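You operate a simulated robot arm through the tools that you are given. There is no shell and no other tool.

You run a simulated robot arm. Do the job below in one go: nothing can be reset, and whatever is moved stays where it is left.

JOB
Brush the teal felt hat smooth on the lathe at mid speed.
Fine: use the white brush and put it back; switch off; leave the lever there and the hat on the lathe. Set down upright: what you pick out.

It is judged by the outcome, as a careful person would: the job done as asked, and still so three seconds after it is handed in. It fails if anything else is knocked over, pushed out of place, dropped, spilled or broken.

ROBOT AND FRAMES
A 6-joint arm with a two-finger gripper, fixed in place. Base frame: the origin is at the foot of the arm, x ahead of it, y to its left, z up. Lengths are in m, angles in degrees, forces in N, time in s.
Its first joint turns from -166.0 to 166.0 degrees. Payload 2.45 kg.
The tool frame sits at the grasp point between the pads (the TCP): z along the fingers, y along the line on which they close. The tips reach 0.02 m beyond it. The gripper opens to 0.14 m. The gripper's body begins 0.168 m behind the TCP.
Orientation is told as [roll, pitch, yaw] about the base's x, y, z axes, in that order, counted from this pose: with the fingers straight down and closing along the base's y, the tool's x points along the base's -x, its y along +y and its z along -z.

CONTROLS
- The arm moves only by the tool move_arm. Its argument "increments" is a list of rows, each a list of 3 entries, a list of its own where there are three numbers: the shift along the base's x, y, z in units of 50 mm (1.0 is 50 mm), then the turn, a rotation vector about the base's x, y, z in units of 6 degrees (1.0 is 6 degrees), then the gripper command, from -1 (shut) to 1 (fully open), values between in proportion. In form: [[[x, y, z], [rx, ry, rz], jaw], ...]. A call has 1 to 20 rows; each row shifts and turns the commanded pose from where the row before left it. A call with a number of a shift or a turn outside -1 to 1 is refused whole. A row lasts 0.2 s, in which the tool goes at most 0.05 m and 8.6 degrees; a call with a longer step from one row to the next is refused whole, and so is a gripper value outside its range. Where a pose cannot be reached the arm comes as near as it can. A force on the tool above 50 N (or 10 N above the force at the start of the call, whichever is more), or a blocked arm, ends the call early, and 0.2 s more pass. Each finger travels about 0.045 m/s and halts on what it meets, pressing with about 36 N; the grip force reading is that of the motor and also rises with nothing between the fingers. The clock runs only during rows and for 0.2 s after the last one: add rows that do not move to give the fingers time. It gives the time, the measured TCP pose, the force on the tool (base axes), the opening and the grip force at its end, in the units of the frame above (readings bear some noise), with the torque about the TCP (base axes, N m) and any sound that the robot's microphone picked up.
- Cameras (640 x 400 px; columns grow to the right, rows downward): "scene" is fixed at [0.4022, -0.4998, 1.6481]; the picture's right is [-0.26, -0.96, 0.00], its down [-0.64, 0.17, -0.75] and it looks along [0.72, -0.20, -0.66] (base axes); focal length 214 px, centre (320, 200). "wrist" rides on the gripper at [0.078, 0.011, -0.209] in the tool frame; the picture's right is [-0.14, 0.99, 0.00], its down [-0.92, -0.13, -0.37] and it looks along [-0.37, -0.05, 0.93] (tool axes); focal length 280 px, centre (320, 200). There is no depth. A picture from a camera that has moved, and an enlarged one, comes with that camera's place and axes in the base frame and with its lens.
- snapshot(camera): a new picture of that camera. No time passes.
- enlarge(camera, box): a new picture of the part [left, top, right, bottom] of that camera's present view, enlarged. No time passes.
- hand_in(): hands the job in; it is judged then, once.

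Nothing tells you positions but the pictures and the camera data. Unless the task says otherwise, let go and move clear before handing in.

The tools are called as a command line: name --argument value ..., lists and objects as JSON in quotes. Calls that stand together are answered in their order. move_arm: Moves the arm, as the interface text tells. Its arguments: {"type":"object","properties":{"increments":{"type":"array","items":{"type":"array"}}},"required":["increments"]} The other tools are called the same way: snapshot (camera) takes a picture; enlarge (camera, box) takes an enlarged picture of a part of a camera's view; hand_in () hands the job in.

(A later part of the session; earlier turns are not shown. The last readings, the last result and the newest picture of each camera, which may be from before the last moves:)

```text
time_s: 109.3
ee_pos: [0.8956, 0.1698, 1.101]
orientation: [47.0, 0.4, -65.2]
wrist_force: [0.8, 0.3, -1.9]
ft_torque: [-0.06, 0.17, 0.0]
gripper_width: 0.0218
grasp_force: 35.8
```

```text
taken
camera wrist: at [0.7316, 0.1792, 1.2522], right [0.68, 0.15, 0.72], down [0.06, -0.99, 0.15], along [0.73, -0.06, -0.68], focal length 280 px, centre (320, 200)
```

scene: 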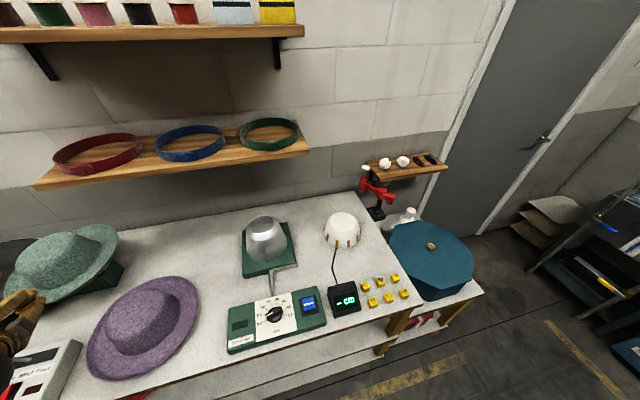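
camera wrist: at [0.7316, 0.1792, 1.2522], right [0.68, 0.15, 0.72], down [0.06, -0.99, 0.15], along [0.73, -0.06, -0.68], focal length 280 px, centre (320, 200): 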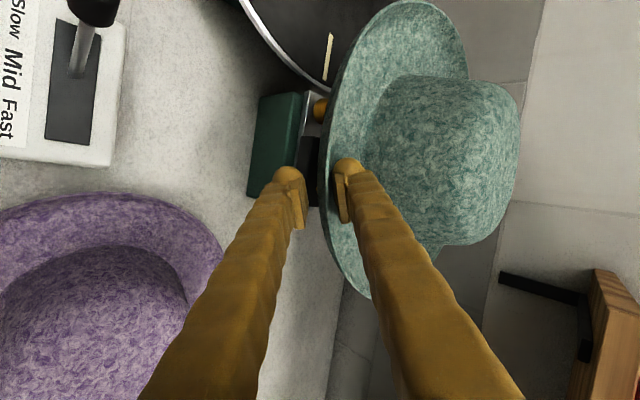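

move_arm --increments '[[[-0.02, 0.08, 0.05], [0, 0, 0], -1], [[-0.03, 0.16, 0.05], [0, 0, 0], -1], [[-0.03, 0.24, 0.05], [0, 0, 0], -1], [[-0.03, 0.3, 0.05], [0, 0, 0], -1], [[-0.03, 0.3, 0], [0, 0, 0], -1], [[-0.03, 0.3, 0], [0, 0, 0], -1], [[-0.03, 0.3, 0], [0, 0, 0], -1], [[-0.03, 0.3, 0], [0, 0, 0], -1], [[-0.03, 0.3, 0], [0, 0, 0], -1], [[-0.03, 0.3, 0], [0, 0, 0], -1], [[-0.03, 0.3, 0], [0, 0, 0], -1], [[-0.03, 0.3, 0], [0, 0, 0], -1], [[0, 0.3, 0], [0, 0, 0], -1], [[0, 0.3, 0], [0, 0, 0], -1], [[0, 0.24, 0], [0, 0, 0], -1], [[0, 0.16, 0], [0, 0, 0], -1], [[0, 0.08, 0], [0, 0, 0], -1], [[0, 0, 0], [0, 0, 0], -1]]'

snapshot --camera "wrist"

snapshot --camera "scene"

```text
time_s: 113.2
ee_pos: [0.8758, 0.3817, 1.1109]
orientation: [46.9, 0.6, -65.2]
wrist_force: [0.4, 0.4, -0.7]
ft_torque: [-0.06, 0.16, -0.02]
gripper_width: 0.0213
grasp_force: 36.3
```

```text
taken
camera wrist: at [0.7114, 0.3928, 1.2619], right [0.68, 0.15, 0.72], down [0.06, -0.99, 0.15], along [0.73, -0.06, -0.68], focal length 280 px, centre (320, 200)
```

wrist: 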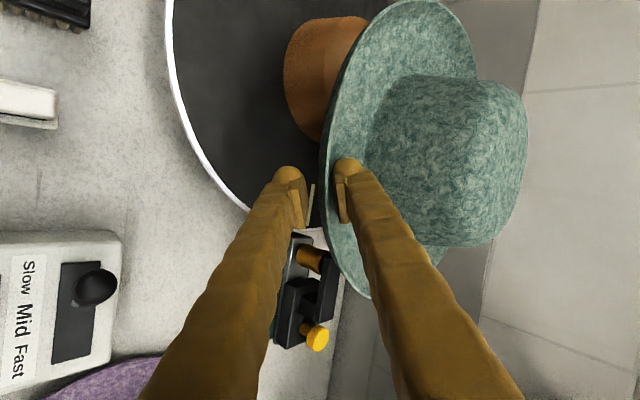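

```text
taken
```

scene: 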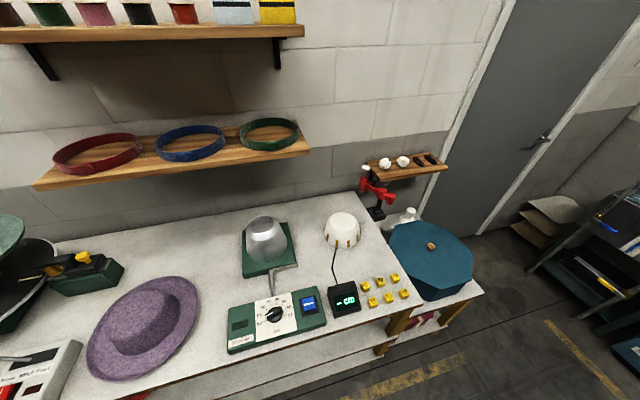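

The hat is held securely and the block is visible, centred at about (1.014, 0.538). The hat centre is at about (1.013, 0.432), so I'll shift 0.106 m in y and level the slight nose-up tilt.

move_arm --increments '[[[0, 0.1, 0], [0, 0, 0], -1], [[0, 0.2, 0], [-0.07, 0.15, 0], -1], [[0, 0.3, 0], [-0.07, 0.15, 0], -1], [[0, 0.35, 0], [-0.07, 0.15, 0], -1], [[0, 0.35, 0], [-0.07, 0.15, 0], -1], [[0, 0.35, 0], [0, 0, 0], -1], [[0, 0.25, 0], [0, 0, 0], -1], [[0, 0.15, 0], [0, 0, 0], -1], [[0, 0.08, 0], [0, 0, 0], -1], [[0, 0, 0], [0, 0, 0], -1]]'

snapshot --camera "wrist"

snapshot --camera "scene"

```text
time_s: 115.3
ee_pos: [0.877, 0.49, 1.1101]
orientation: [42.9, 0.5, -65.2]
wrist_force: [-0.5, -0.1, -1.4]
ft_torque: [-0.09, 0.24, 0.0]
gripper_width: 0.0206
grasp_force: 35.9
```

```text
taken
camera wrist: at [0.7229, 0.5039, 1.2711], right [0.72, 0.17, 0.67], down [0.07, -0.98, 0.17], along [0.69, -0.08, -0.72], focal length 280 px, centre (320, 200)
```

wrist: 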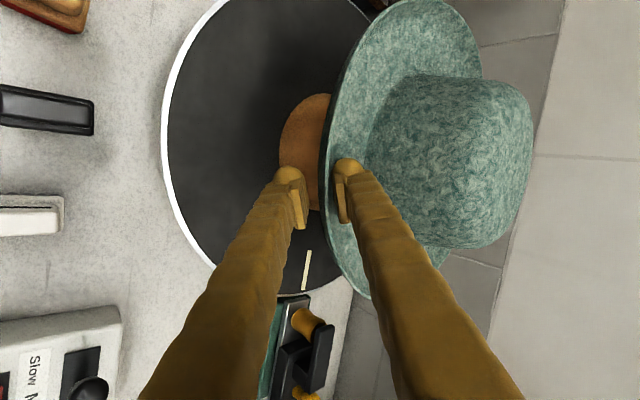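

```text
taken
```

scene: 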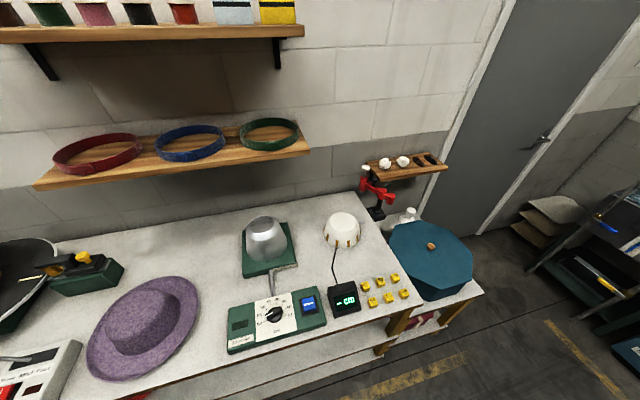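

The hat is centred over the block. I'll lower it gradually and watch the force for contact.

move_arm --increments '[[[0, 0, -0.1], [0, 0, 0], -1], [[0, 0, -0.2], [0, 0, 0], -1], [[0, 0, -0.2], [0, 0, 0], -1], [[0, 0, -0.2], [0, 0, 0], -1], [[0, 0, -0.15], [0, 0, 0], -1], [[0, 0, -0.05], [0, 0, 0], -1], [[0, 0, 0], [0, 0, 0], -1]]'

snapshot --camera "wrist"

```text
time_s: 117.0
ee_pos: [0.8769, 0.4904, 1.0654]
orientation: [43.0, 0.5, -65.2]
wrist_force: [0.1, -0.3, -0.9]
ft_torque: [-0.07, 0.19, 0.03]
gripper_width: 0.0204
grasp_force: 35.6
```

```text
taken
camera wrist: at [0.7228, 0.505, 1.2264], right [0.72, 0.17, 0.67], down [0.07, -0.98, 0.17], along [0.69, -0.08, -0.72], focal length 280 px, centre (320, 200)
```

wrist: 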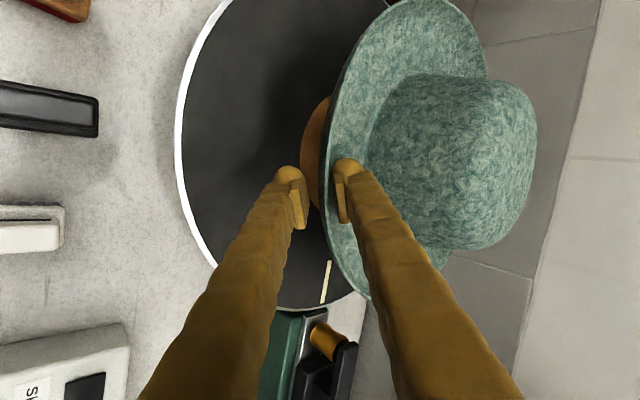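

move_arm --increments '[[[0, 0, -0.1], [0, 0, 0], -1], [[0, 0, -0.12], [0, 0, 0], -1], [[0, 0, -0.12], [0, 0, 0], -1], [[0, 0, -0.06], [0, 0, 0], -1], [[0, 0, 0], [0, 0, 0], -1]]'

snapshot --camera "wrist"

```text
time_s: 118.2
ee_pos: [0.8764, 0.4895, 1.0451]
orientation: [42.9, 0.5, -65.2]
wrist_force: [-0.1, 0.3, -1.9]
ft_torque: [-0.07, 0.19, 0.02]
gripper_width: 0.0204
grasp_force: 36.7
```

```text
taken
camera wrist: at [0.7228, 0.5034, 1.206], right [0.72, 0.17, 0.67], down [0.07, -0.98, 0.18], along [0.69, -0.08, -0.72], focal length 280 px, centre (320, 200)
```

wrist: 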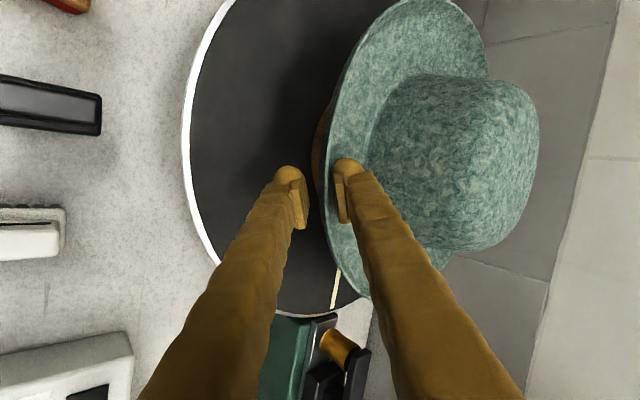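

move_arm --increments '[[[0, 0, -0.1], [0, 0, 0], -1], [[0, 0, -0.1], [0, 0, 0], -1], [[0, 0, -0.1], [0, 0, 0], -1], [[0, 0, 0], [0, 0, 0], -1]]'

snapshot --camera "wrist"

```text
time_s: 119.2
ee_pos: [0.8774, 0.4891, 1.0308]
orientation: [42.9, 0.5, -65.2]
wrist_force: [0.3, 0.6, -0.9]
ft_torque: [-0.05, 0.18, 0.03]
gripper_width: 0.0202
grasp_force: 36.2
```

```text
taken
camera wrist: at [0.7229, 0.5032, 1.1912], right [0.72, 0.17, 0.67], down [0.07, -0.98, 0.17], along [0.69, -0.08, -0.72], focal length 280 px, centre (320, 200)
```

wrist: 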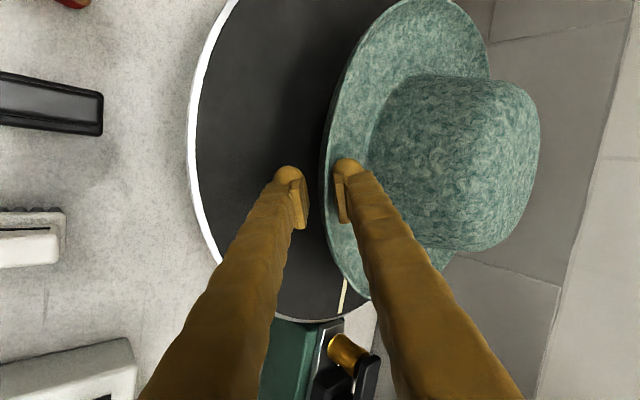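

move_arm --increments '[[[0, 0, -0.1], [0, 0, 0], -1], [[0, 0, -0.1], [0, 0, 0], -1], [[0, 0, 0], [0, 0, 0], -1]]'

```text
time_s: 120.0
ee_pos: [0.8771, 0.4891, 1.0188]
orientation: [42.9, 0.5, -65.2]
wrist_force: [-0.7, 0.4, -1.4]
ft_torque: [-0.07, 0.2, 0.0]
gripper_width: 0.0204
grasp_force: 36.3
```

move_arm --increments '[[[0, 0, -0.08], [0, 0, 0], -1], [[0, 0, -0.08], [0, 0, 0], -1], [[0, 0, 0], [0, 0, 0], -1]]'

snapshot --camera "wrist"

```text
time_s: 120.8
ee_pos: [0.8767, 0.4898, 1.0119]
orientation: [42.9, 0.5, -65.2]
wrist_force: [-0.1, 0.1, -1.4]
ft_torque: [-0.05, 0.23, 0.0]
gripper_width: 0.0202
grasp_force: 35.5
```

```text
taken
camera wrist: at [0.7228, 0.5039, 1.1721], right [0.72, 0.17, 0.67], down [0.07, -0.98, 0.17], along [0.69, -0.08, -0.72], focal length 280 px, centre (320, 200)
```

wrist: 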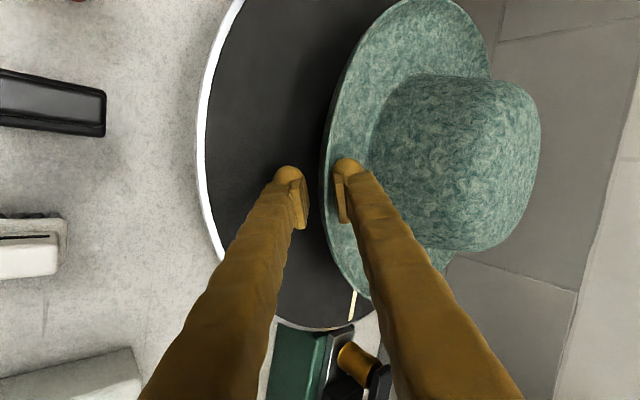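

move_arm --increments '[[[0, 0, -0.06], [0, 0, 0], -1], [[0, 0, -0.06], [0, 0, 0], -1], [[0, 0, 0], [0, 0, 0], -1]]'

enlarge --camera "wrist" --box '[220, 0, 560, 310]'

```text
time_s: 121.5
ee_pos: [0.8774, 0.4908, 1.0049]
orientation: [42.9, 0.5, -65.2]
wrist_force: [0.5, -0.5, -2.3]
ft_torque: [-0.04, 0.19, 0.01]
gripper_width: 0.0202
grasp_force: 35.9
```

```text
1.29 times, centred on (390, 155) of wrist
camera zoom: at [0.7226, 0.5051, 1.1662], right [0.72, 0.17, 0.67], down [0.07, -0.98, 0.17], along [0.69, -0.08, -0.72], focal length 362 px, centre (230, 258)
```

zoom: 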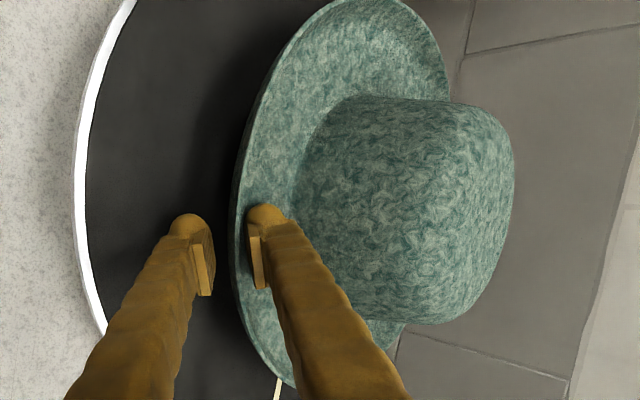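

move_arm --increments '[[[0, 0, -0.05], [0, 0, 0], -1], [[0, 0, -0.04], [0, 0, 0], -1], [[0, 0, 0], [0, 0, 0], -1]]'

```text
time_s: 122.3
ee_pos: [0.8751, 0.4917, 1.0023]
orientation: [42.9, 0.4, -65.2]
wrist_force: [-0.2, 0.2, -1.0]
ft_torque: [-0.07, 0.2, 0.01]
gripper_width: 0.0203
grasp_force: 36.0
```

No contact yet, and the block is well inside the crown. I'll open gently so the hat settles the last centimetre onto the block.

move_arm --increments '[[[0, 0, 0], [0, 0, 0], -0.68], [[0, 0, 0.02], [0, 0, 0], -0.64], [[0, 0, 0.03], [0, 0, 0], -0.6], [[0, 0, 0.03], [0, 0, 0], -0.55], [[0, 0, 0], [0, 0, 0], -0.5], [[0, 0, 0], [0, 0, 0], -0.5]]'

enlarge --camera "wrist" --box '[220, 0, 560, 310]'

```text
time_s: 123.8
ee_pos: [0.8768, 0.4894, 1.0056]
orientation: [42.9, 0.5, -65.2]
wrist_force: [0.4, 0.6, -0.8]
ft_torque: [0.0, 0.01, 0.01]
gripper_width: 0.0351
grasp_force: 0.1
```

```text
1.29 times, centred on (390, 155) of wrist
camera zoom: at [0.7227, 0.5044, 1.1662], right [0.72, 0.17, 0.67], down [0.07, -0.98, 0.17], along [0.69, -0.08, -0.72], focal length 362 px, centre (230, 258)
```

zoom: 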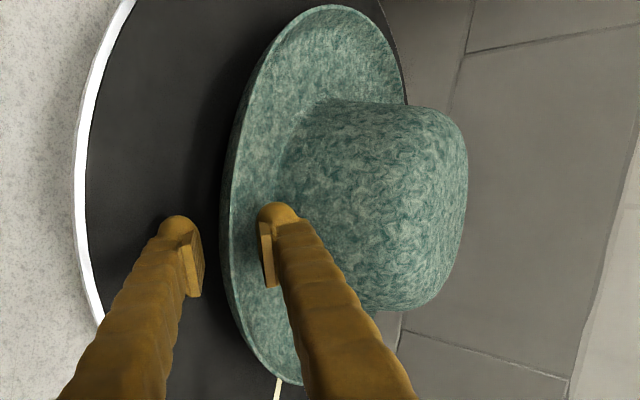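

Released, with no load on the tool. I'll back the fingers out along the tool axis without dragging the brim.

move_arm --increments '[[[-0.1, -0.046, 0.118], [0, 0, 0], -0.5], [[-0.2, -0.092, 0.237], [0, 0, 0], -0.5], [[-0.3, -0.14, 0.355], [0, 0, 0], -0.5], [[-0.4, -0.185, 0.474], [0, 0, 0], -0.5], [[-0.4, -0.185, 0.474], [0, 0, 0], -0.5], [[-0.4, -0.185, 0.474], [0, 0, 0], -0.5], [[0, 0, 0], [0, 0, 0], -0.5]]'

snapshot --camera "wrist"

enlarge --camera "wrist" --box '[190, 20, 450, 270]'

snapshot --camera "scene"

```text
time_s: 125.3
ee_pos: [0.7844, 0.4486, 1.1119]
orientation: [42.9, 0.6, -65.2]
wrist_force: [0.1, -0.2, 0.1]
ft_torque: [-0.03, 0.04, 0.03]
gripper_width: 0.035
grasp_force: 0.1
```

```text
taken
camera wrist: at [0.6304, 0.4623, 1.2727], right [0.72, 0.17, 0.67], down [0.07, -0.98, 0.17], along [0.69, -0.08, -0.72], focal length 280 px, centre (320, 200)
```

wrist: 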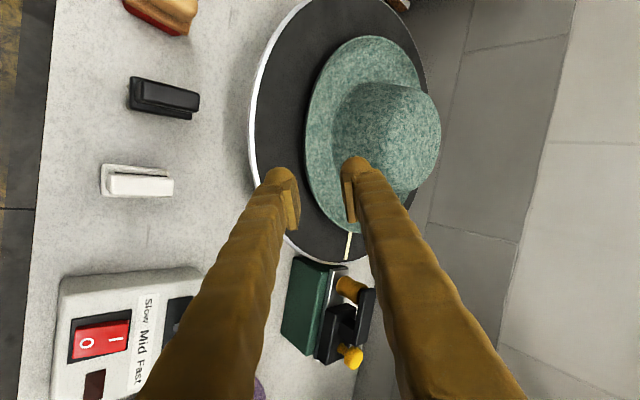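

```text
1.60 times, centred on (320, 145) of wrist
camera zoom: at [0.6304, 0.4623, 1.2727], right [0.72, 0.17, 0.67], down [0.07, -0.98, 0.17], along [0.69, -0.08, -0.72], focal length 449 px, centre (320, 288)
```

zoom: 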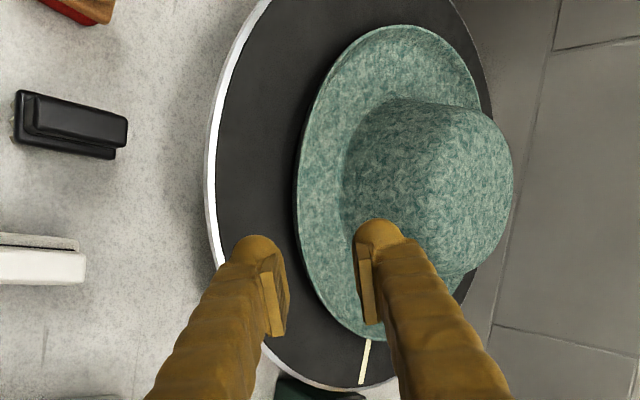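

```text
taken
```

scene: 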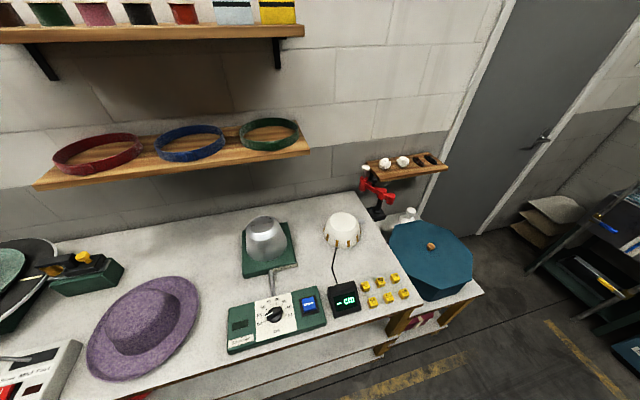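

The hat is seated on the lathe: crown over the block, brim resting just at the disc, rim centre about (1.007, 0.533). Nothing else is disturbed. Next is the lever. Its knob is at about (0.766, 0.289, 0.978), leaning to Slow, so I'll turn the tool straight down and move above it.

move_arm --increments '[[[0, 0, 0.3], [-0.42, 0.908, 0], -0.3], [[-0.2, -0.2, 0.3], [-0.42, 0.908, 0], -0.14], [[-0.2, -0.3, 0.2], [-0.42, 0.908, 0], -0.14], [[0, -0.4, 0], [-0.42, 0.908, 0], -0.14], [[0, -0.4, 0], [-0.42, 0.908, 0], -0.14], [[0, -0.4, 0], [-0.42, 0.908, 0], -0.14], [[0, -0.4, 0], [-0.42, 0.908, 0], -0.14], [[0, -0.4, 0], [-0.06, 0.13, 0], -0.14], [[0, -0.4, 0], [0, 0, 1], -0.14], [[0, -0.4, 0], [0, 0, 1], -0.14], [[0, 0, 0], [0, 0, 1], -0.14], [[0, 0, 0], [0, 0, 1], -0.14], [[0, 0, 0], [0, 0, 1], -0.14], [[0, 0, 0], [0, 0, 1], -0.14], [[0, 0, 0], [0, 0, 1], -0.14], [[0, 0, 0], [0, 0, 1], -0.14], [[0, 0, 0], [0, 0, 1], -0.14], [[0, 0, 0], [0, 0, 1], -0.14], [[0, 0, 0], [0, 0, 0.87], -0.14]]'

snapshot --camera "wrist"

snapshot --camera "scene"

```text
time_s: 129.3
ee_pos: [0.7675, 0.2825, 1.1505]
orientation: [0.0, 0.4, -0.1]
wrist_force: [-0.5, -0.6, -0.5]
ft_torque: [-0.03, 0.0, 0.0]
gripper_width: 0.0604
grasp_force: 0.1
```

```text
taken
camera wrist: at [0.6909, 0.2949, 1.3607], right [0.14, 0.99, 0.0], down [0.92, -0.13, 0.36], along [0.36, -0.05, -0.93], focal length 280 px, centre (320, 200)
```

wrist: 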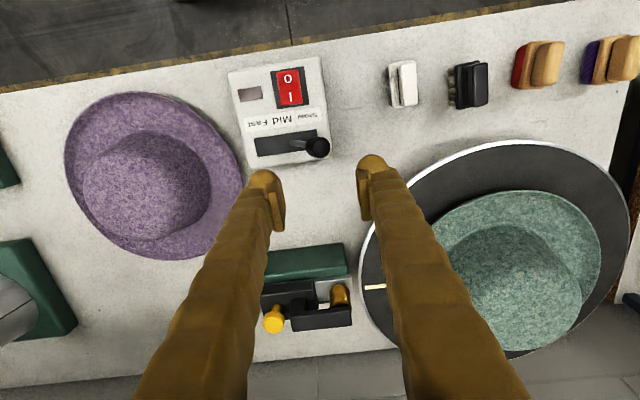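

```text
taken
```

scene: 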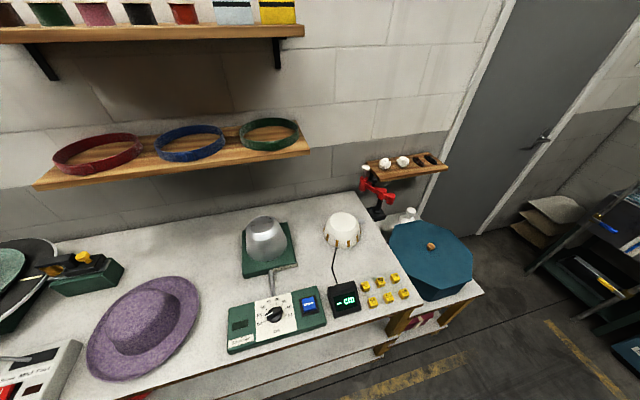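

enlarge --camera "wrist" --box '[215, 40, 365, 190]'

enlarge --camera "scene" --box '[0, 300, 110, 400]'

enlarge --camera "wrist" --box '[350, 120, 640, 370]'

```text
2.67 times, centred on (290, 115) of wrist
camera zoom: at [0.6909, 0.2949, 1.3607], right [0.14, 0.99, 0.0], down [0.92, -0.13, 0.36], along [0.36, -0.05, -0.93], focal length 748 px, centre (400, 427)
```

zoom: 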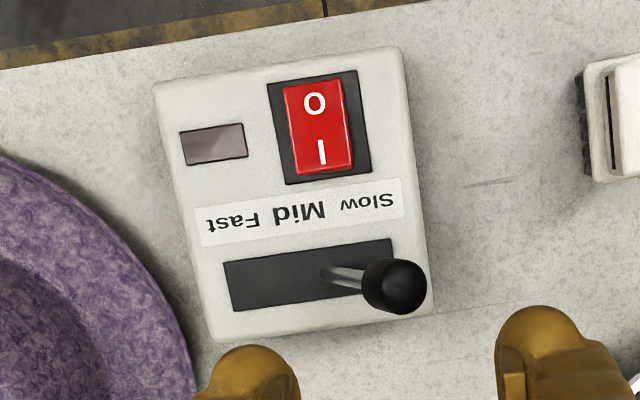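

```text
4.00 times, centred on (55, 350) of scene
camera zoom: at [0.4022, -0.4998, 1.6481], right [-0.26, -0.96, 0.0], down [-0.64, 0.17, -0.75], along [0.72, -0.2, -0.66], focal length 858 px, centre (1380, -400)
```

zoom: 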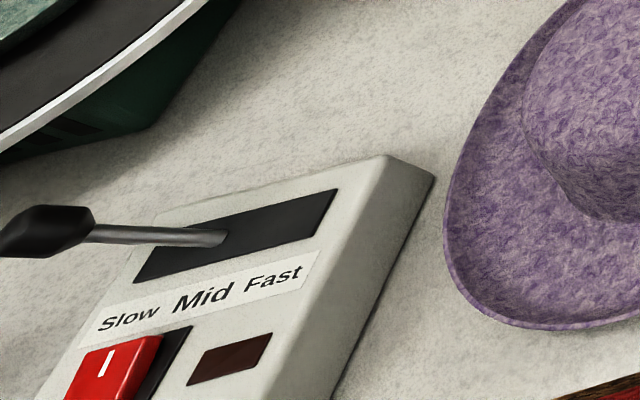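

```text
1.60 times, centred on (495, 245) of wrist
camera zoom: at [0.6909, 0.2949, 1.3607], right [0.14, 0.99, 0.0], down [0.92, -0.13, 0.36], along [0.36, -0.05, -0.93], focal length 449 px, centre (40, 128)
```

zoom: 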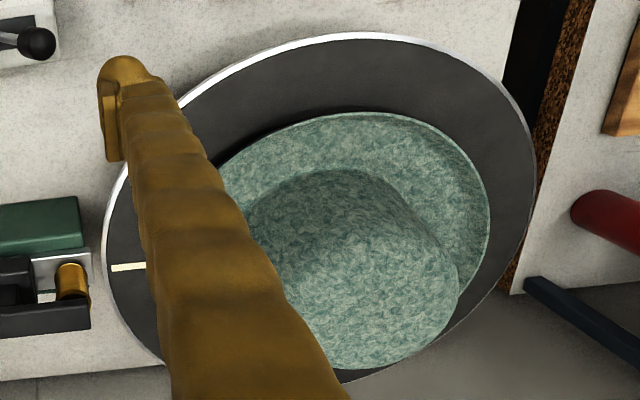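

The lever views are clear: the slot runs along y with Slow at y≈0.281, Mid at 0.231 and Fast at 0.181, and the rod's pivot is at y≈0.232. I'll lower the open fingers around the knob and guide it to Mid.

move_arm --increments '[[[-0.09, 0.05, -0.8], [0, 0, 0], -0.14], [[0, 0, -0.8], [0, 0, 0], -0.14], [[0, 0, -0.8], [0, 0, 0], -0.14], [[0, 0, -0.4], [0, 0, 0], -0.14], [[0, 0, 0], [0, 0, 0], -0.14]]'

enlarge --camera "wrist" --box '[215, 90, 425, 250]'

enlarge --camera "scene" --box '[0, 300, 110, 400]'

```text
time_s: 130.6
ee_pos: [0.7604, 0.2853, 1.0104]
orientation: [-0.1, 0.5, -0.3]
wrist_force: [-0.2, 0.0, -0.5]
ft_torque: [0.03, -0.01, 0.01]
gripper_width: 0.0601
grasp_force: 0.0
```

```text
2.50 times, centred on (320, 170) of wrist
camera zoom: at [0.6837, 0.2971, 1.2193], right [0.14, 0.99, 0.0], down [0.92, -0.13, 0.36], along [0.36, -0.05, -0.93], focal length 701 px, centre (320, 275)
```

zoom: 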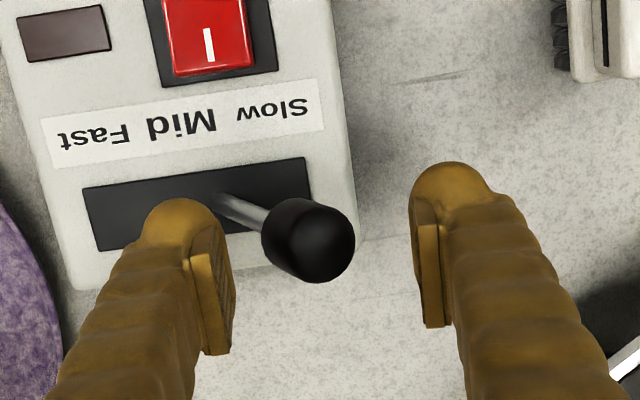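

```text
4.00 times, centred on (55, 350) of scene
camera zoom: at [0.4022, -0.4998, 1.6481], right [-0.26, -0.96, 0.0], down [-0.64, 0.17, -0.75], along [0.72, -0.2, -0.66], focal length 858 px, centre (1380, -400)
```

zoom: 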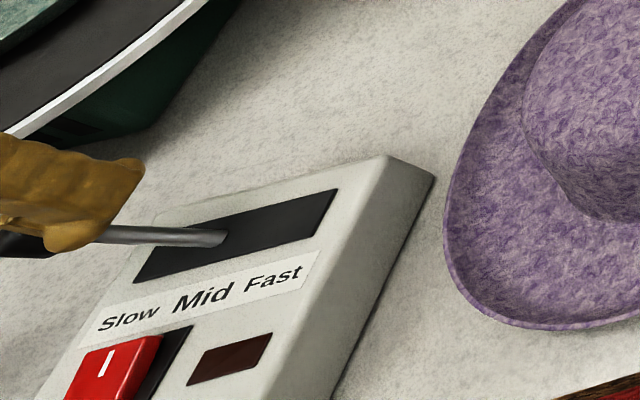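

move_arm --increments '[[[0.04, -0.04, -0.25], [0, 0, 0], -0.14], [[0, 0, -0.25], [0, 0, 0], -0.14], [[0, 0, 0], [0, 0, 0], -0.14]]'

enlarge --camera "wrist" --box '[215, 90, 425, 250]'

```text
time_s: 131.3
ee_pos: [0.7642, 0.2817, 0.9876]
orientation: [0.0, 0.3, -0.3]
wrist_force: [0.3, -1.1, -1.3]
ft_torque: [0.03, -0.03, 0.04]
gripper_width: 0.0603
grasp_force: 0.1
```

```text
2.50 times, centred on (320, 170) of wrist
camera zoom: at [0.6867, 0.2945, 1.1962], right [0.14, 0.99, 0.0], down [0.92, -0.13, 0.36], along [0.36, -0.05, -0.93], focal length 701 px, centre (320, 275)
```

zoom: 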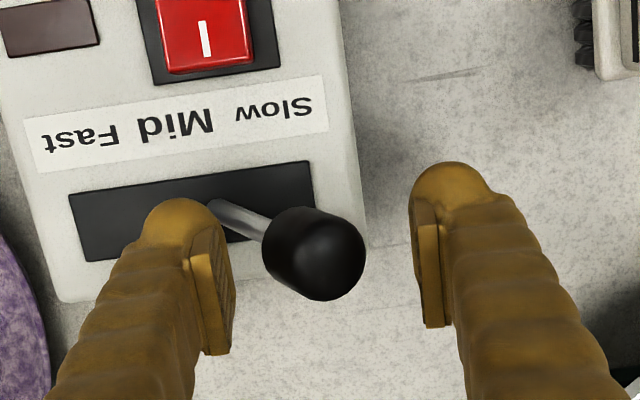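

move_arm --increments '[[[0, -0.2, 0.05], [0, 0, 0], -0.14], [[0, -0.2, 0.08], [0, 0, 0], -0.14], [[0, -0.2, 0.08], [0, 0, 0], -0.14], [[0, -0.2, 0.05], [0, 0, 0], -0.14], [[0, -0.15, 0.02], [0, 0, 0], -0.14], [[0, 0, 0], [0, 0, 0], -0.14]]'

enlarge --camera "wrist" --box '[215, 90, 425, 250]'

enlarge --camera "scene" --box '[0, 300, 110, 400]'

```text
time_s: 132.8
ee_pos: [0.7642, 0.2364, 1.0004]
orientation: [0.1, 0.4, -0.2]
wrist_force: [0.5, -0.6, 0.1]
ft_torque: [-0.02, 0.0, 0.01]
gripper_width: 0.0603
grasp_force: 0.1
```

```text
2.50 times, centred on (320, 170) of wrist
camera zoom: at [0.6878, 0.2478, 1.2094], right [0.14, 0.99, 0.0], down [0.92, -0.13, 0.36], along [0.36, -0.05, -0.93], focal length 701 px, centre (320, 275)
```

zoom: 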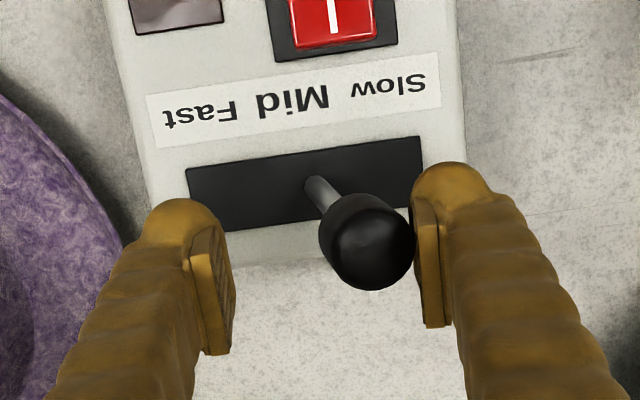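

```text
4.00 times, centred on (55, 350) of scene
camera zoom: at [0.4022, -0.4998, 1.6481], right [-0.26, -0.96, 0.0], down [-0.64, 0.17, -0.75], along [0.72, -0.2, -0.66], focal length 858 px, centre (1380, -400)
```

zoom: 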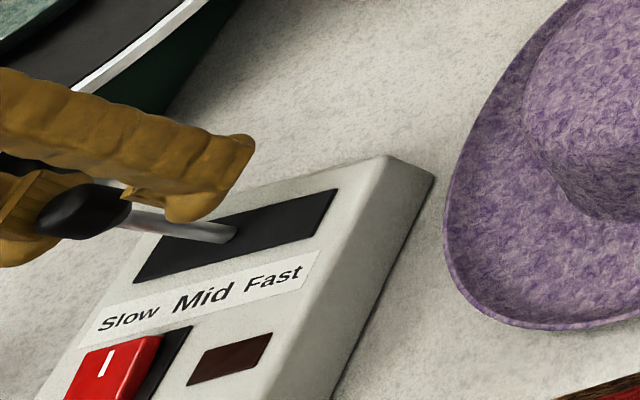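

move_arm --increments '[[[0, -0.15, 0.03], [0, 0, 0], -0.14], [[0, -0.15, 0.03], [0, 0, 0], -0.14], [[0, -0.1, 0], [0, 0, 0], -0.14], [[0, 0, 0], [0, 0, 0], -0.14]]'

enlarge --camera "wrist" --box '[215, 90, 425, 250]'

```text
time_s: 133.8
ee_pos: [0.7643, 0.2151, 1.0034]
orientation: [-0.1, 0.5, -0.2]
wrist_force: [-0.5, -0.6, -0.4]
ft_torque: [-0.03, -0.03, -0.02]
gripper_width: 0.0603
grasp_force: 0.1
```

```text
2.50 times, centred on (320, 170) of wrist
camera zoom: at [0.6872, 0.2273, 1.2133], right [0.14, 0.99, 0.0], down [0.92, -0.13, 0.36], along [0.36, -0.05, -0.93], focal length 701 px, centre (320, 275)
```

zoom: 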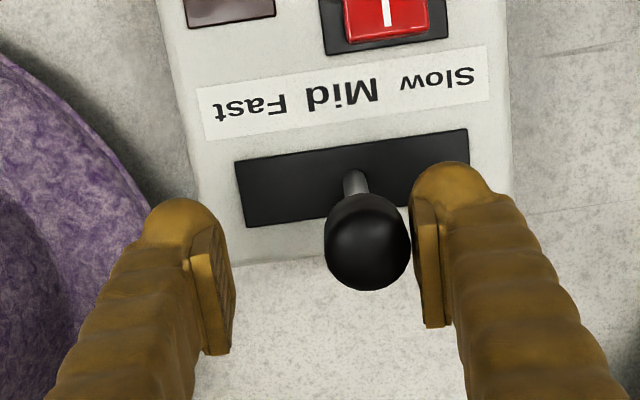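

The rod now stands vertical at the slot centre, next to "Mid". I'll ease the finger off the knob and lift away, then check the lever stays.

move_arm --increments '[[[0, 0.2, 0], [0, 0, 0], -0.14], [[0, 0, 0.4], [0, 0, 0], -0.14], [[0, 0, 0.8], [0, 0, 0], -0.14], [[0, 0, 0.8], [0, 0, 0], -0.14], [[0, 0, 0], [0, 0, 0], -0.14]]'

enlarge --camera "wrist" --box '[200, 40, 420, 220]'

enlarge --camera "scene" --box '[0, 290, 120, 400]'

```text
time_s: 134.9
ee_pos: [0.7624, 0.2264, 1.107]
orientation: [0.0, 0.3, -0.3]
wrist_force: [-0.3, 0.1, -0.5]
ft_torque: [0.03, 0.0, 0.03]
gripper_width: 0.0601
grasp_force: 0.0
```

```text
2.22 times, centred on (310, 130) of wrist
camera zoom: at [0.6862, 0.2386, 1.3171], right [0.14, 0.99, 0.0], down [0.92, -0.13, 0.36], along [0.36, -0.05, -0.93], focal length 623 px, centre (342, 356)
```

zoom: 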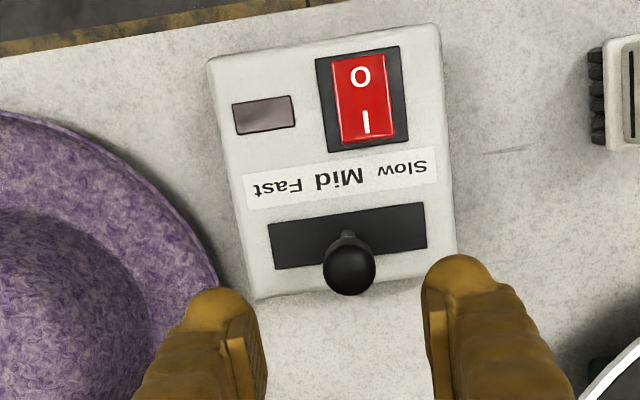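

```text
3.64 times, centred on (60, 345) of scene
camera zoom: at [0.4022, -0.4998, 1.6481], right [-0.26, -0.96, 0.0], down [-0.64, 0.17, -0.75], along [0.72, -0.2, -0.66], focal length 780 px, centre (1266, -327)
```

zoom: 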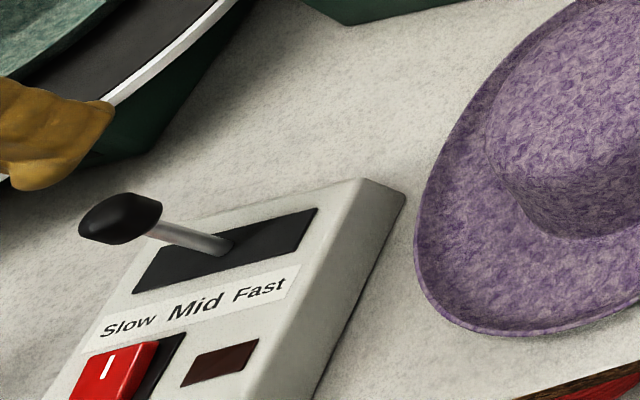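

The lever stays upright at Mid. Next is the rocker. The "I" half is centred at about (0.694, 0.253), so I'll close the gripper and press the far end of "I" gently from above, well clear of the lever.

move_arm --increments '[[[-0.3, 0.1, 0], [0, 0, 0], -1], [[-0.4, 0.2, 0], [0, 0, 0], -1], [[-0.4, 0.2, 0], [0, 0, 0], -1], [[-0.05, 0.03, -0.6], [0, 0, 0], -1], [[0, 0, -0.6], [0, 0, 0], -1], [[0, 0, -0.6], [0, 0, 0], -1], [[0, 0, -0.6], [0, 0, 0], -1], [[0, 0, 0], [0, 0, 0], -1]]'

enlarge --camera "wrist" --box '[220, 90, 420, 290]'

enlarge --camera "scene" --box '[0, 290, 120, 400]'

```text
time_s: 136.8
ee_pos: [0.7056, 0.2534, 0.9836]
orientation: [0.1, 0.4, -0.3]
wrist_force: [0.7, 0.3, 0.3]
ft_torque: [0.0, 0.0, 0.01]
gripper_width: 0.0002
grasp_force: 29.4
```

```text
2.00 times, centred on (320, 190) of wrist
camera zoom: at [0.6294, 0.2657, 1.1937], right [0.14, 0.99, 0.0], down [0.92, -0.13, 0.36], along [0.36, -0.05, -0.93], focal length 561 px, centre (320, 220)
```

zoom: 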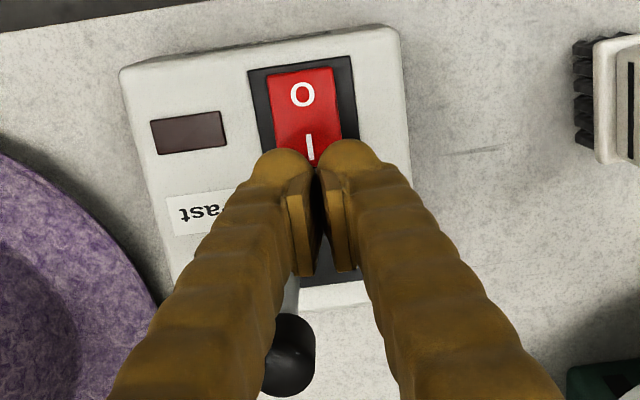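

```text
3.64 times, centred on (60, 345) of scene
camera zoom: at [0.4022, -0.4998, 1.6481], right [-0.26, -0.96, 0.0], down [-0.64, 0.17, -0.75], along [0.72, -0.2, -0.66], focal length 780 px, centre (1266, -327)
```

zoom: 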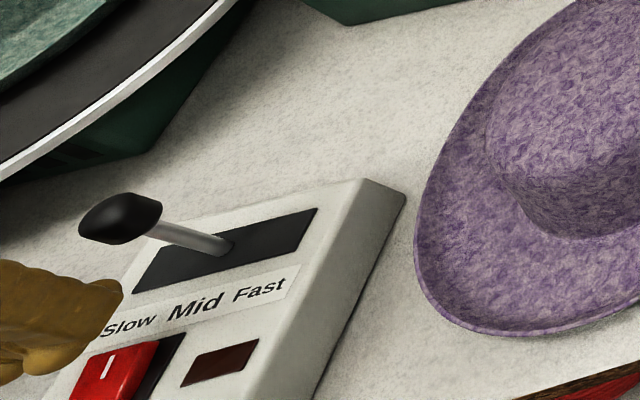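

move_arm --increments '[[[0, 0, -0.3], [0, 0, 0], -1], [[0, 0, -0.3], [0, 0, 0], -1], [[0, 0, 0], [0, 0, 0], -1]]'

enlarge --camera "scene" --box '[0, 290, 120, 400]'

```text
time_s: 137.6
ee_pos: [0.7072, 0.2532, 0.9539]
orientation: [0.0, 0.2, -0.2]
wrist_force: [0.0, -0.1, 0.2]
ft_torque: [0.01, 0.03, 0.0]
gripper_width: 0.0
grasp_force: 29.4
```

```text
3.64 times, centred on (60, 345) of scene
camera zoom: at [0.4022, -0.4998, 1.6481], right [-0.26, -0.96, 0.0], down [-0.64, 0.17, -0.75], along [0.72, -0.2, -0.66], focal length 780 px, centre (1266, -327)
```

zoom: 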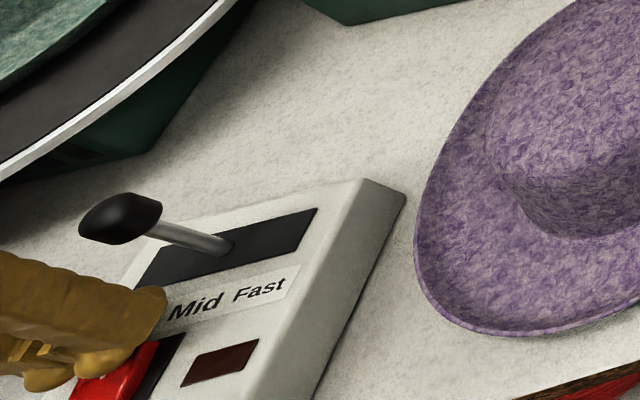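

move_arm --increments '[[[0, 0, -0.1], [0, 0, 0], -1], [[0, 0, 0], [0, 0, 0], -1]]'

```text
time_s: 138.2
ee_pos: [0.7076, 0.2517, 0.9496]
orientation: [0.0, 0.4, -0.3]
wrist_force: [0.2, -0.1, 2.1]
ft_torque: [0.0, 0.02, 0.02]
gripper_width: 0.0061
grasp_force: 29.8
```

move_arm --increments '[[[0, 0, -0.06], [0, 0, 0], -1], [[0, 0, 0], [0, 0, 0], -1]]'

enlarge --camera "wrist" --box '[220, 90, 420, 290]'

enlarge --camera "scene" --box '[0, 290, 120, 400]'

```text
time_s: 138.8
ee_pos: [0.7075, 0.2517, 0.9466]
orientation: [-0.1, 0.3, -0.3]
wrist_force: [-0.1, -0.5, 0.3]
ft_torque: [-0.02, 0.02, 0.01]
gripper_width: 0.0
grasp_force: 29.6
```

```text
2.00 times, centred on (320, 190) of wrist
camera zoom: at [0.6311, 0.2644, 1.1555], right [0.14, 0.99, 0.0], down [0.92, -0.13, 0.36], along [0.36, -0.05, -0.93], focal length 561 px, centre (320, 220)
```

zoom: 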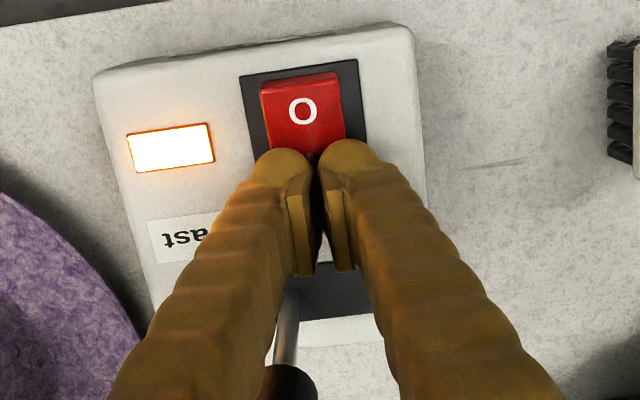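

```text
3.64 times, centred on (60, 345) of scene
camera zoom: at [0.4022, -0.4998, 1.6481], right [-0.26, -0.96, 0.0], down [-0.64, 0.17, -0.75], along [0.72, -0.2, -0.66], focal length 780 px, centre (1266, -327)
```

zoom: 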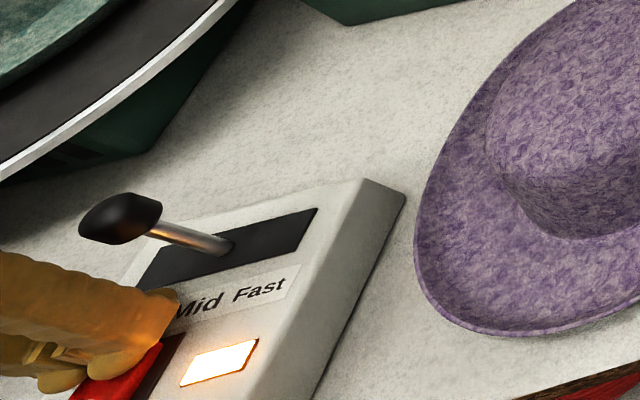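

The indicator lamp is lit, so the lathe is on. I'll lift clear and go look at the white brush.

move_arm --increments '[[[0, 0, 0.4], [0, 0, 0], -1], [[0, 0, 0.8], [0, 0, 0], -1], [[0, 0.2, 0.9], [0, 0, 0], -0.8], [[0, 0.6, 0.3], [0, 0, 0], -0.4], [[0, 0.8, 0], [0, 0, 0], 0], [[0, 0.8, 0], [0, 0, 0], 0], [[0, 0.8, 0], [0, 0, 0], 0], [[0, 0, 0], [0, 0, 0], 0]]'

snapshot --camera "wrist"

enlarge --camera "wrist" --box '[230, 70, 420, 230]'

```text
time_s: 140.6
ee_pos: [0.7053, 0.4151, 1.0678]
orientation: [0.0, 0.5, -0.3]
wrist_force: [-0.2, -1.0, -1.2]
ft_torque: [-0.03, 0.0, -0.01]
gripper_width: 0.0701
grasp_force: 0.1
```

```text
taken
camera wrist: at [0.6282, 0.4276, 1.2769], right [0.14, 0.99, 0.0], down [0.92, -0.13, 0.36], along [0.36, -0.05, -0.93], focal length 280 px, centre (320, 200)
```

wrist: 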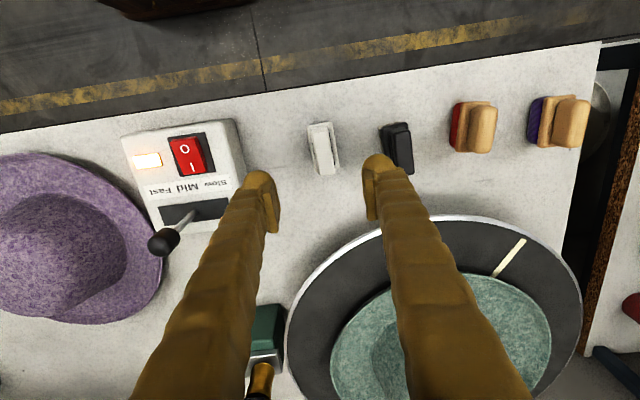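

```text
2.50 times, centred on (325, 150) of wrist
camera zoom: at [0.6282, 0.4276, 1.2769], right [0.14, 0.99, 0.0], down [0.92, -0.13, 0.36], along [0.36, -0.05, -0.93], focal length 701 px, centre (308, 325)
```

zoom: 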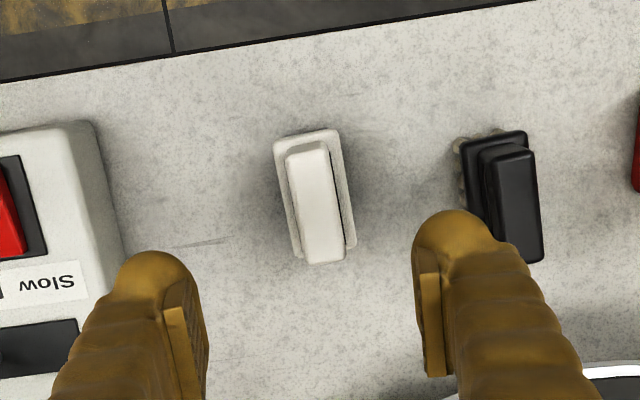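

The disc is turning, since its mark has moved. The white brush stands along x, its handle about 21 mm wide and centred at (0.703, 0.422), top z≈0.916. I'll descend over it.

move_arm --increments '[[[-0.046, 0.134, -0.4], [0, 0, 0], 0], [[0, 0, -0.8], [0, 0, 0], 0], [[0, 0, -0.8], [0, 0, 0], 0], [[0, 0, -0.36], [0, 0, 0], 0], [[0, 0, 0], [0, 0, 0], 0]]'

enlarge --camera "wrist" --box '[220, 90, 420, 270]'

```text
time_s: 141.8
ee_pos: [0.7046, 0.4198, 0.9466]
orientation: [0.0, 0.5, -0.3]
wrist_force: [-0.1, -0.3, 0.0]
ft_torque: [0.01, 0.03, -0.02]
gripper_width: 0.0702
grasp_force: 0.2
```

```text
2.22 times, centred on (320, 180) of wrist
camera zoom: at [0.6282, 0.4321, 1.1562], right [0.14, 0.99, 0.0], down [0.92, -0.13, 0.36], along [0.36, -0.05, -0.93], focal length 623 px, centre (320, 244)
```

zoom: 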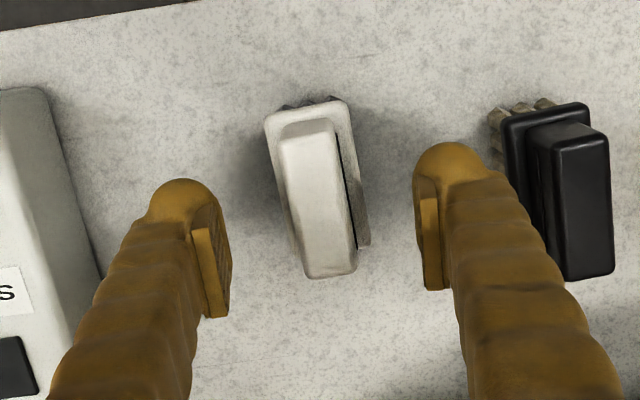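

move_arm --increments '[[[-0.02, 0.02, -0.25], [0, 0, 0], -0.286], [[0, 0, -0.25], [0, 0, 0], -0.286], [[0, 0, -0.2], [0, 0, 0], -0.286], [[0, 0, 0], [0, 0, 0], -0.286]]'

enlarge --camera "wrist" --box '[220, 90, 420, 270]'

```text
time_s: 142.8
ee_pos: [0.7019, 0.4206, 0.9113]
orientation: [0.1, 0.4, -0.3]
wrist_force: [0.5, 0.1, 0.6]
ft_torque: [0.0, 0.05, 0.03]
gripper_width: 0.05
grasp_force: 0.1
```

```text
2.22 times, centred on (320, 180) of wrist
camera zoom: at [0.6264, 0.4328, 1.121], right [0.14, 0.99, 0.0], down [0.92, -0.13, 0.36], along [0.36, -0.05, -0.93], focal length 623 px, centre (320, 244)
```

zoom: 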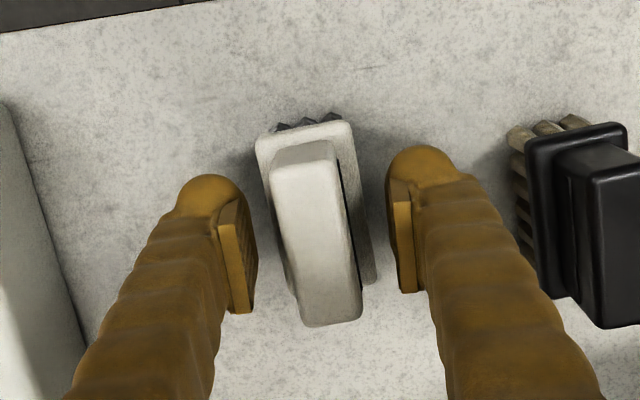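

Aligned with the handle. Closing on the brush.

move_arm --increments '[[[0, 0, 0], [0, 0, 0], -0.5], [[0, 0, 0], [0, 0, 0], -0.7], [[0, 0, 0], [0, 0, 0], -1], [[0, 0, 0], [0, 0, 0], -1], [[0, 0, 0], [0, 0, 0], -1]]'

enlarge --camera "wrist" --box '[220, 90, 420, 270]'

```text
time_s: 143.4
ee_pos: [0.7053, 0.4222, 0.918]
orientation: [0.2, 0.0, -0.3]
wrist_force: [-6.8, -9.0, 44.9]
ft_torque: [-0.51, 0.28, 0.23]
gripper_width: 0.0227
grasp_force: 22.2
stopped in row 3: the force on the tool passed its limit at 59 N (the readings are from after the stop); the commanded pose is now the measured one
```

```text
2.22 times, centred on (320, 180) of wrist
camera zoom: at [0.6266, 0.4323, 1.1272], right [0.14, 0.99, 0.0], down [0.92, -0.13, 0.37], along [0.37, -0.05, -0.93], focal length 623 px, centre (320, 244)
```

zoom: 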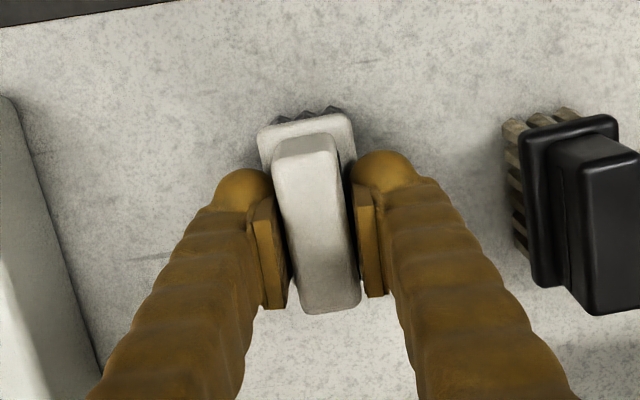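

The fingertips ran onto the brush's base plate while closing. I'll reopen slightly, raise about 8 mm, and close on the handle alone.

move_arm --increments '[[[0, 0, 0.02], [0, 0, 0], -0.5], [[0, 0, 0.06], [0, 0, 0], -0.4], [[0, 0, 0.06], [0, 0, 0], -0.4], [[0, 0, 0], [0, 0, 0], -0.4]]'

enlarge --camera "wrist" --box '[220, 90, 420, 270]'

```text
time_s: 144.4
ee_pos: [0.704, 0.4218, 0.9216]
orientation: [0.1, 0.3, -0.2]
wrist_force: [-0.1, -0.6, -0.2]
ft_torque: [0.03, 0.03, 0.02]
gripper_width: 0.0423
grasp_force: 0.2
```

```text
2.22 times, centred on (320, 180) of wrist
camera zoom: at [0.6266, 0.4329, 1.131], right [0.14, 0.99, 0.0], down [0.92, -0.13, 0.37], along [0.36, -0.05, -0.93], focal length 623 px, centre (320, 244)
```

zoom: 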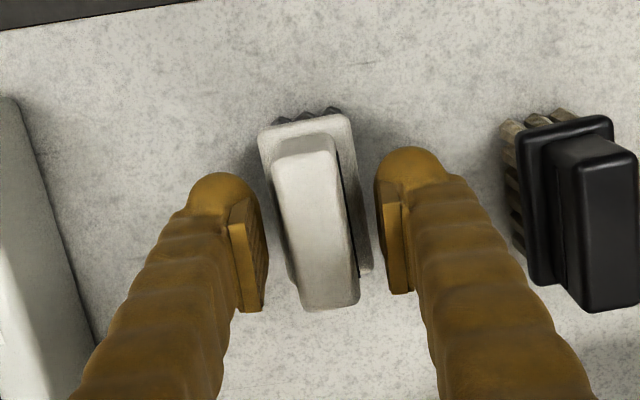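

move_arm --increments '[[[0, 0, 0], [0, 0, 0], -0.55], [[0, 0, 0], [0, 0, 0], -0.7], [[0, 0, 0], [0, 0, 0], -0.8], [[0, 0, 0], [0, 0, 0], -0.9], [[0, 0, 0], [0, 0, 0], -0.9]]'

enlarge --camera "wrist" --box '[220, 90, 420, 270]'

```text
time_s: 145.6
ee_pos: [0.7036, 0.4213, 0.9224]
orientation: [0.1, 0.1, -0.3]
wrist_force: [-0.1, 0.1, 0.2]
ft_torque: [-0.02, 0.02, 0.0]
gripper_width: 0.0208
grasp_force: 35.8
```

```text
2.22 times, centred on (320, 180) of wrist
camera zoom: at [0.6266, 0.4329, 1.1314], right [0.14, 0.99, 0.0], down [0.92, -0.13, 0.37], along [0.36, -0.05, -0.93], focal length 623 px, centre (320, 244)
```

zoom: 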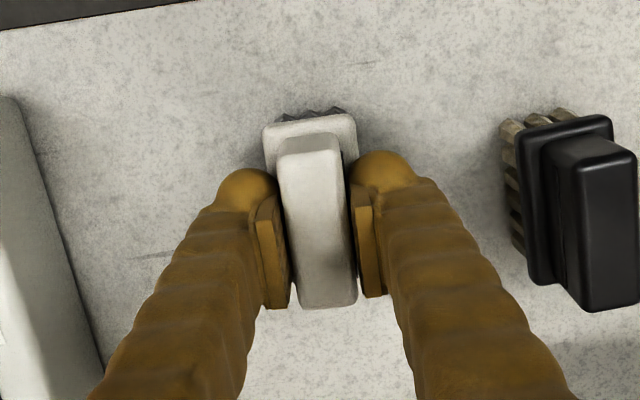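

The brush handle is held cleanly: 20.8 mm opening with no side load. I'll remember this pose, TCP (0.7036, 0.4213, 0.922), for putting it back. Lifting now.

move_arm --increments '[[[0, 0, 0.2], [0, 0, 0], -1], [[0, 0, 0.4], [0, 0, 0], -1], [[0, 0, 0.6], [0, 0, 0], -1], [[0, 0, 0.8], [0, 0, 0], -1], [[0, 0, 0.8], [0, 0, 0], -1], [[0, 0, 0.6], [0, 0, 0], -1], [[0, 0, 0], [0, 0, 0], -1]]'

snapshot --camera "wrist"

snapshot --camera "scene"

```text
time_s: 147.2
ee_pos: [0.7027, 0.4209, 1.0933]
orientation: [0.1, 0.1, -0.2]
wrist_force: [0.2, 0.2, -0.7]
ft_torque: [0.03, -0.01, -0.03]
gripper_width: 0.0205
grasp_force: 36.2
```

```text
taken
camera wrist: at [0.6249, 0.4325, 1.3018], right [0.14, 0.99, 0.0], down [0.92, -0.13, 0.37], along [0.36, -0.05, -0.93], focal length 280 px, centre (320, 200)
```

wrist: 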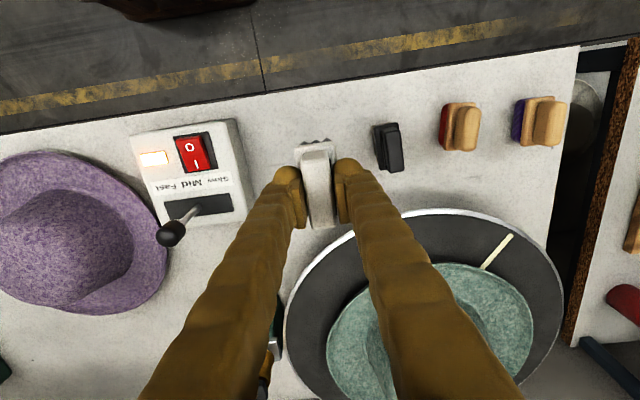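

```text
taken
```

scene: 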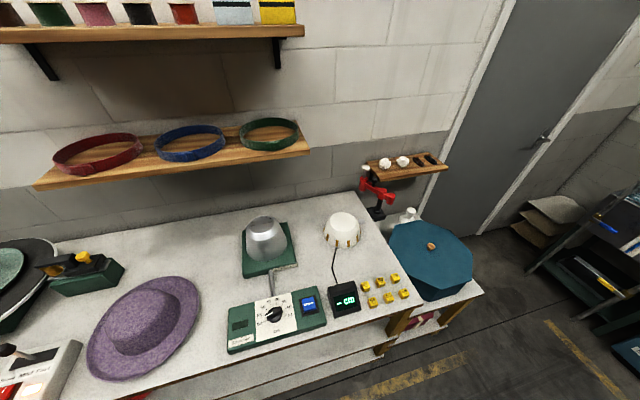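

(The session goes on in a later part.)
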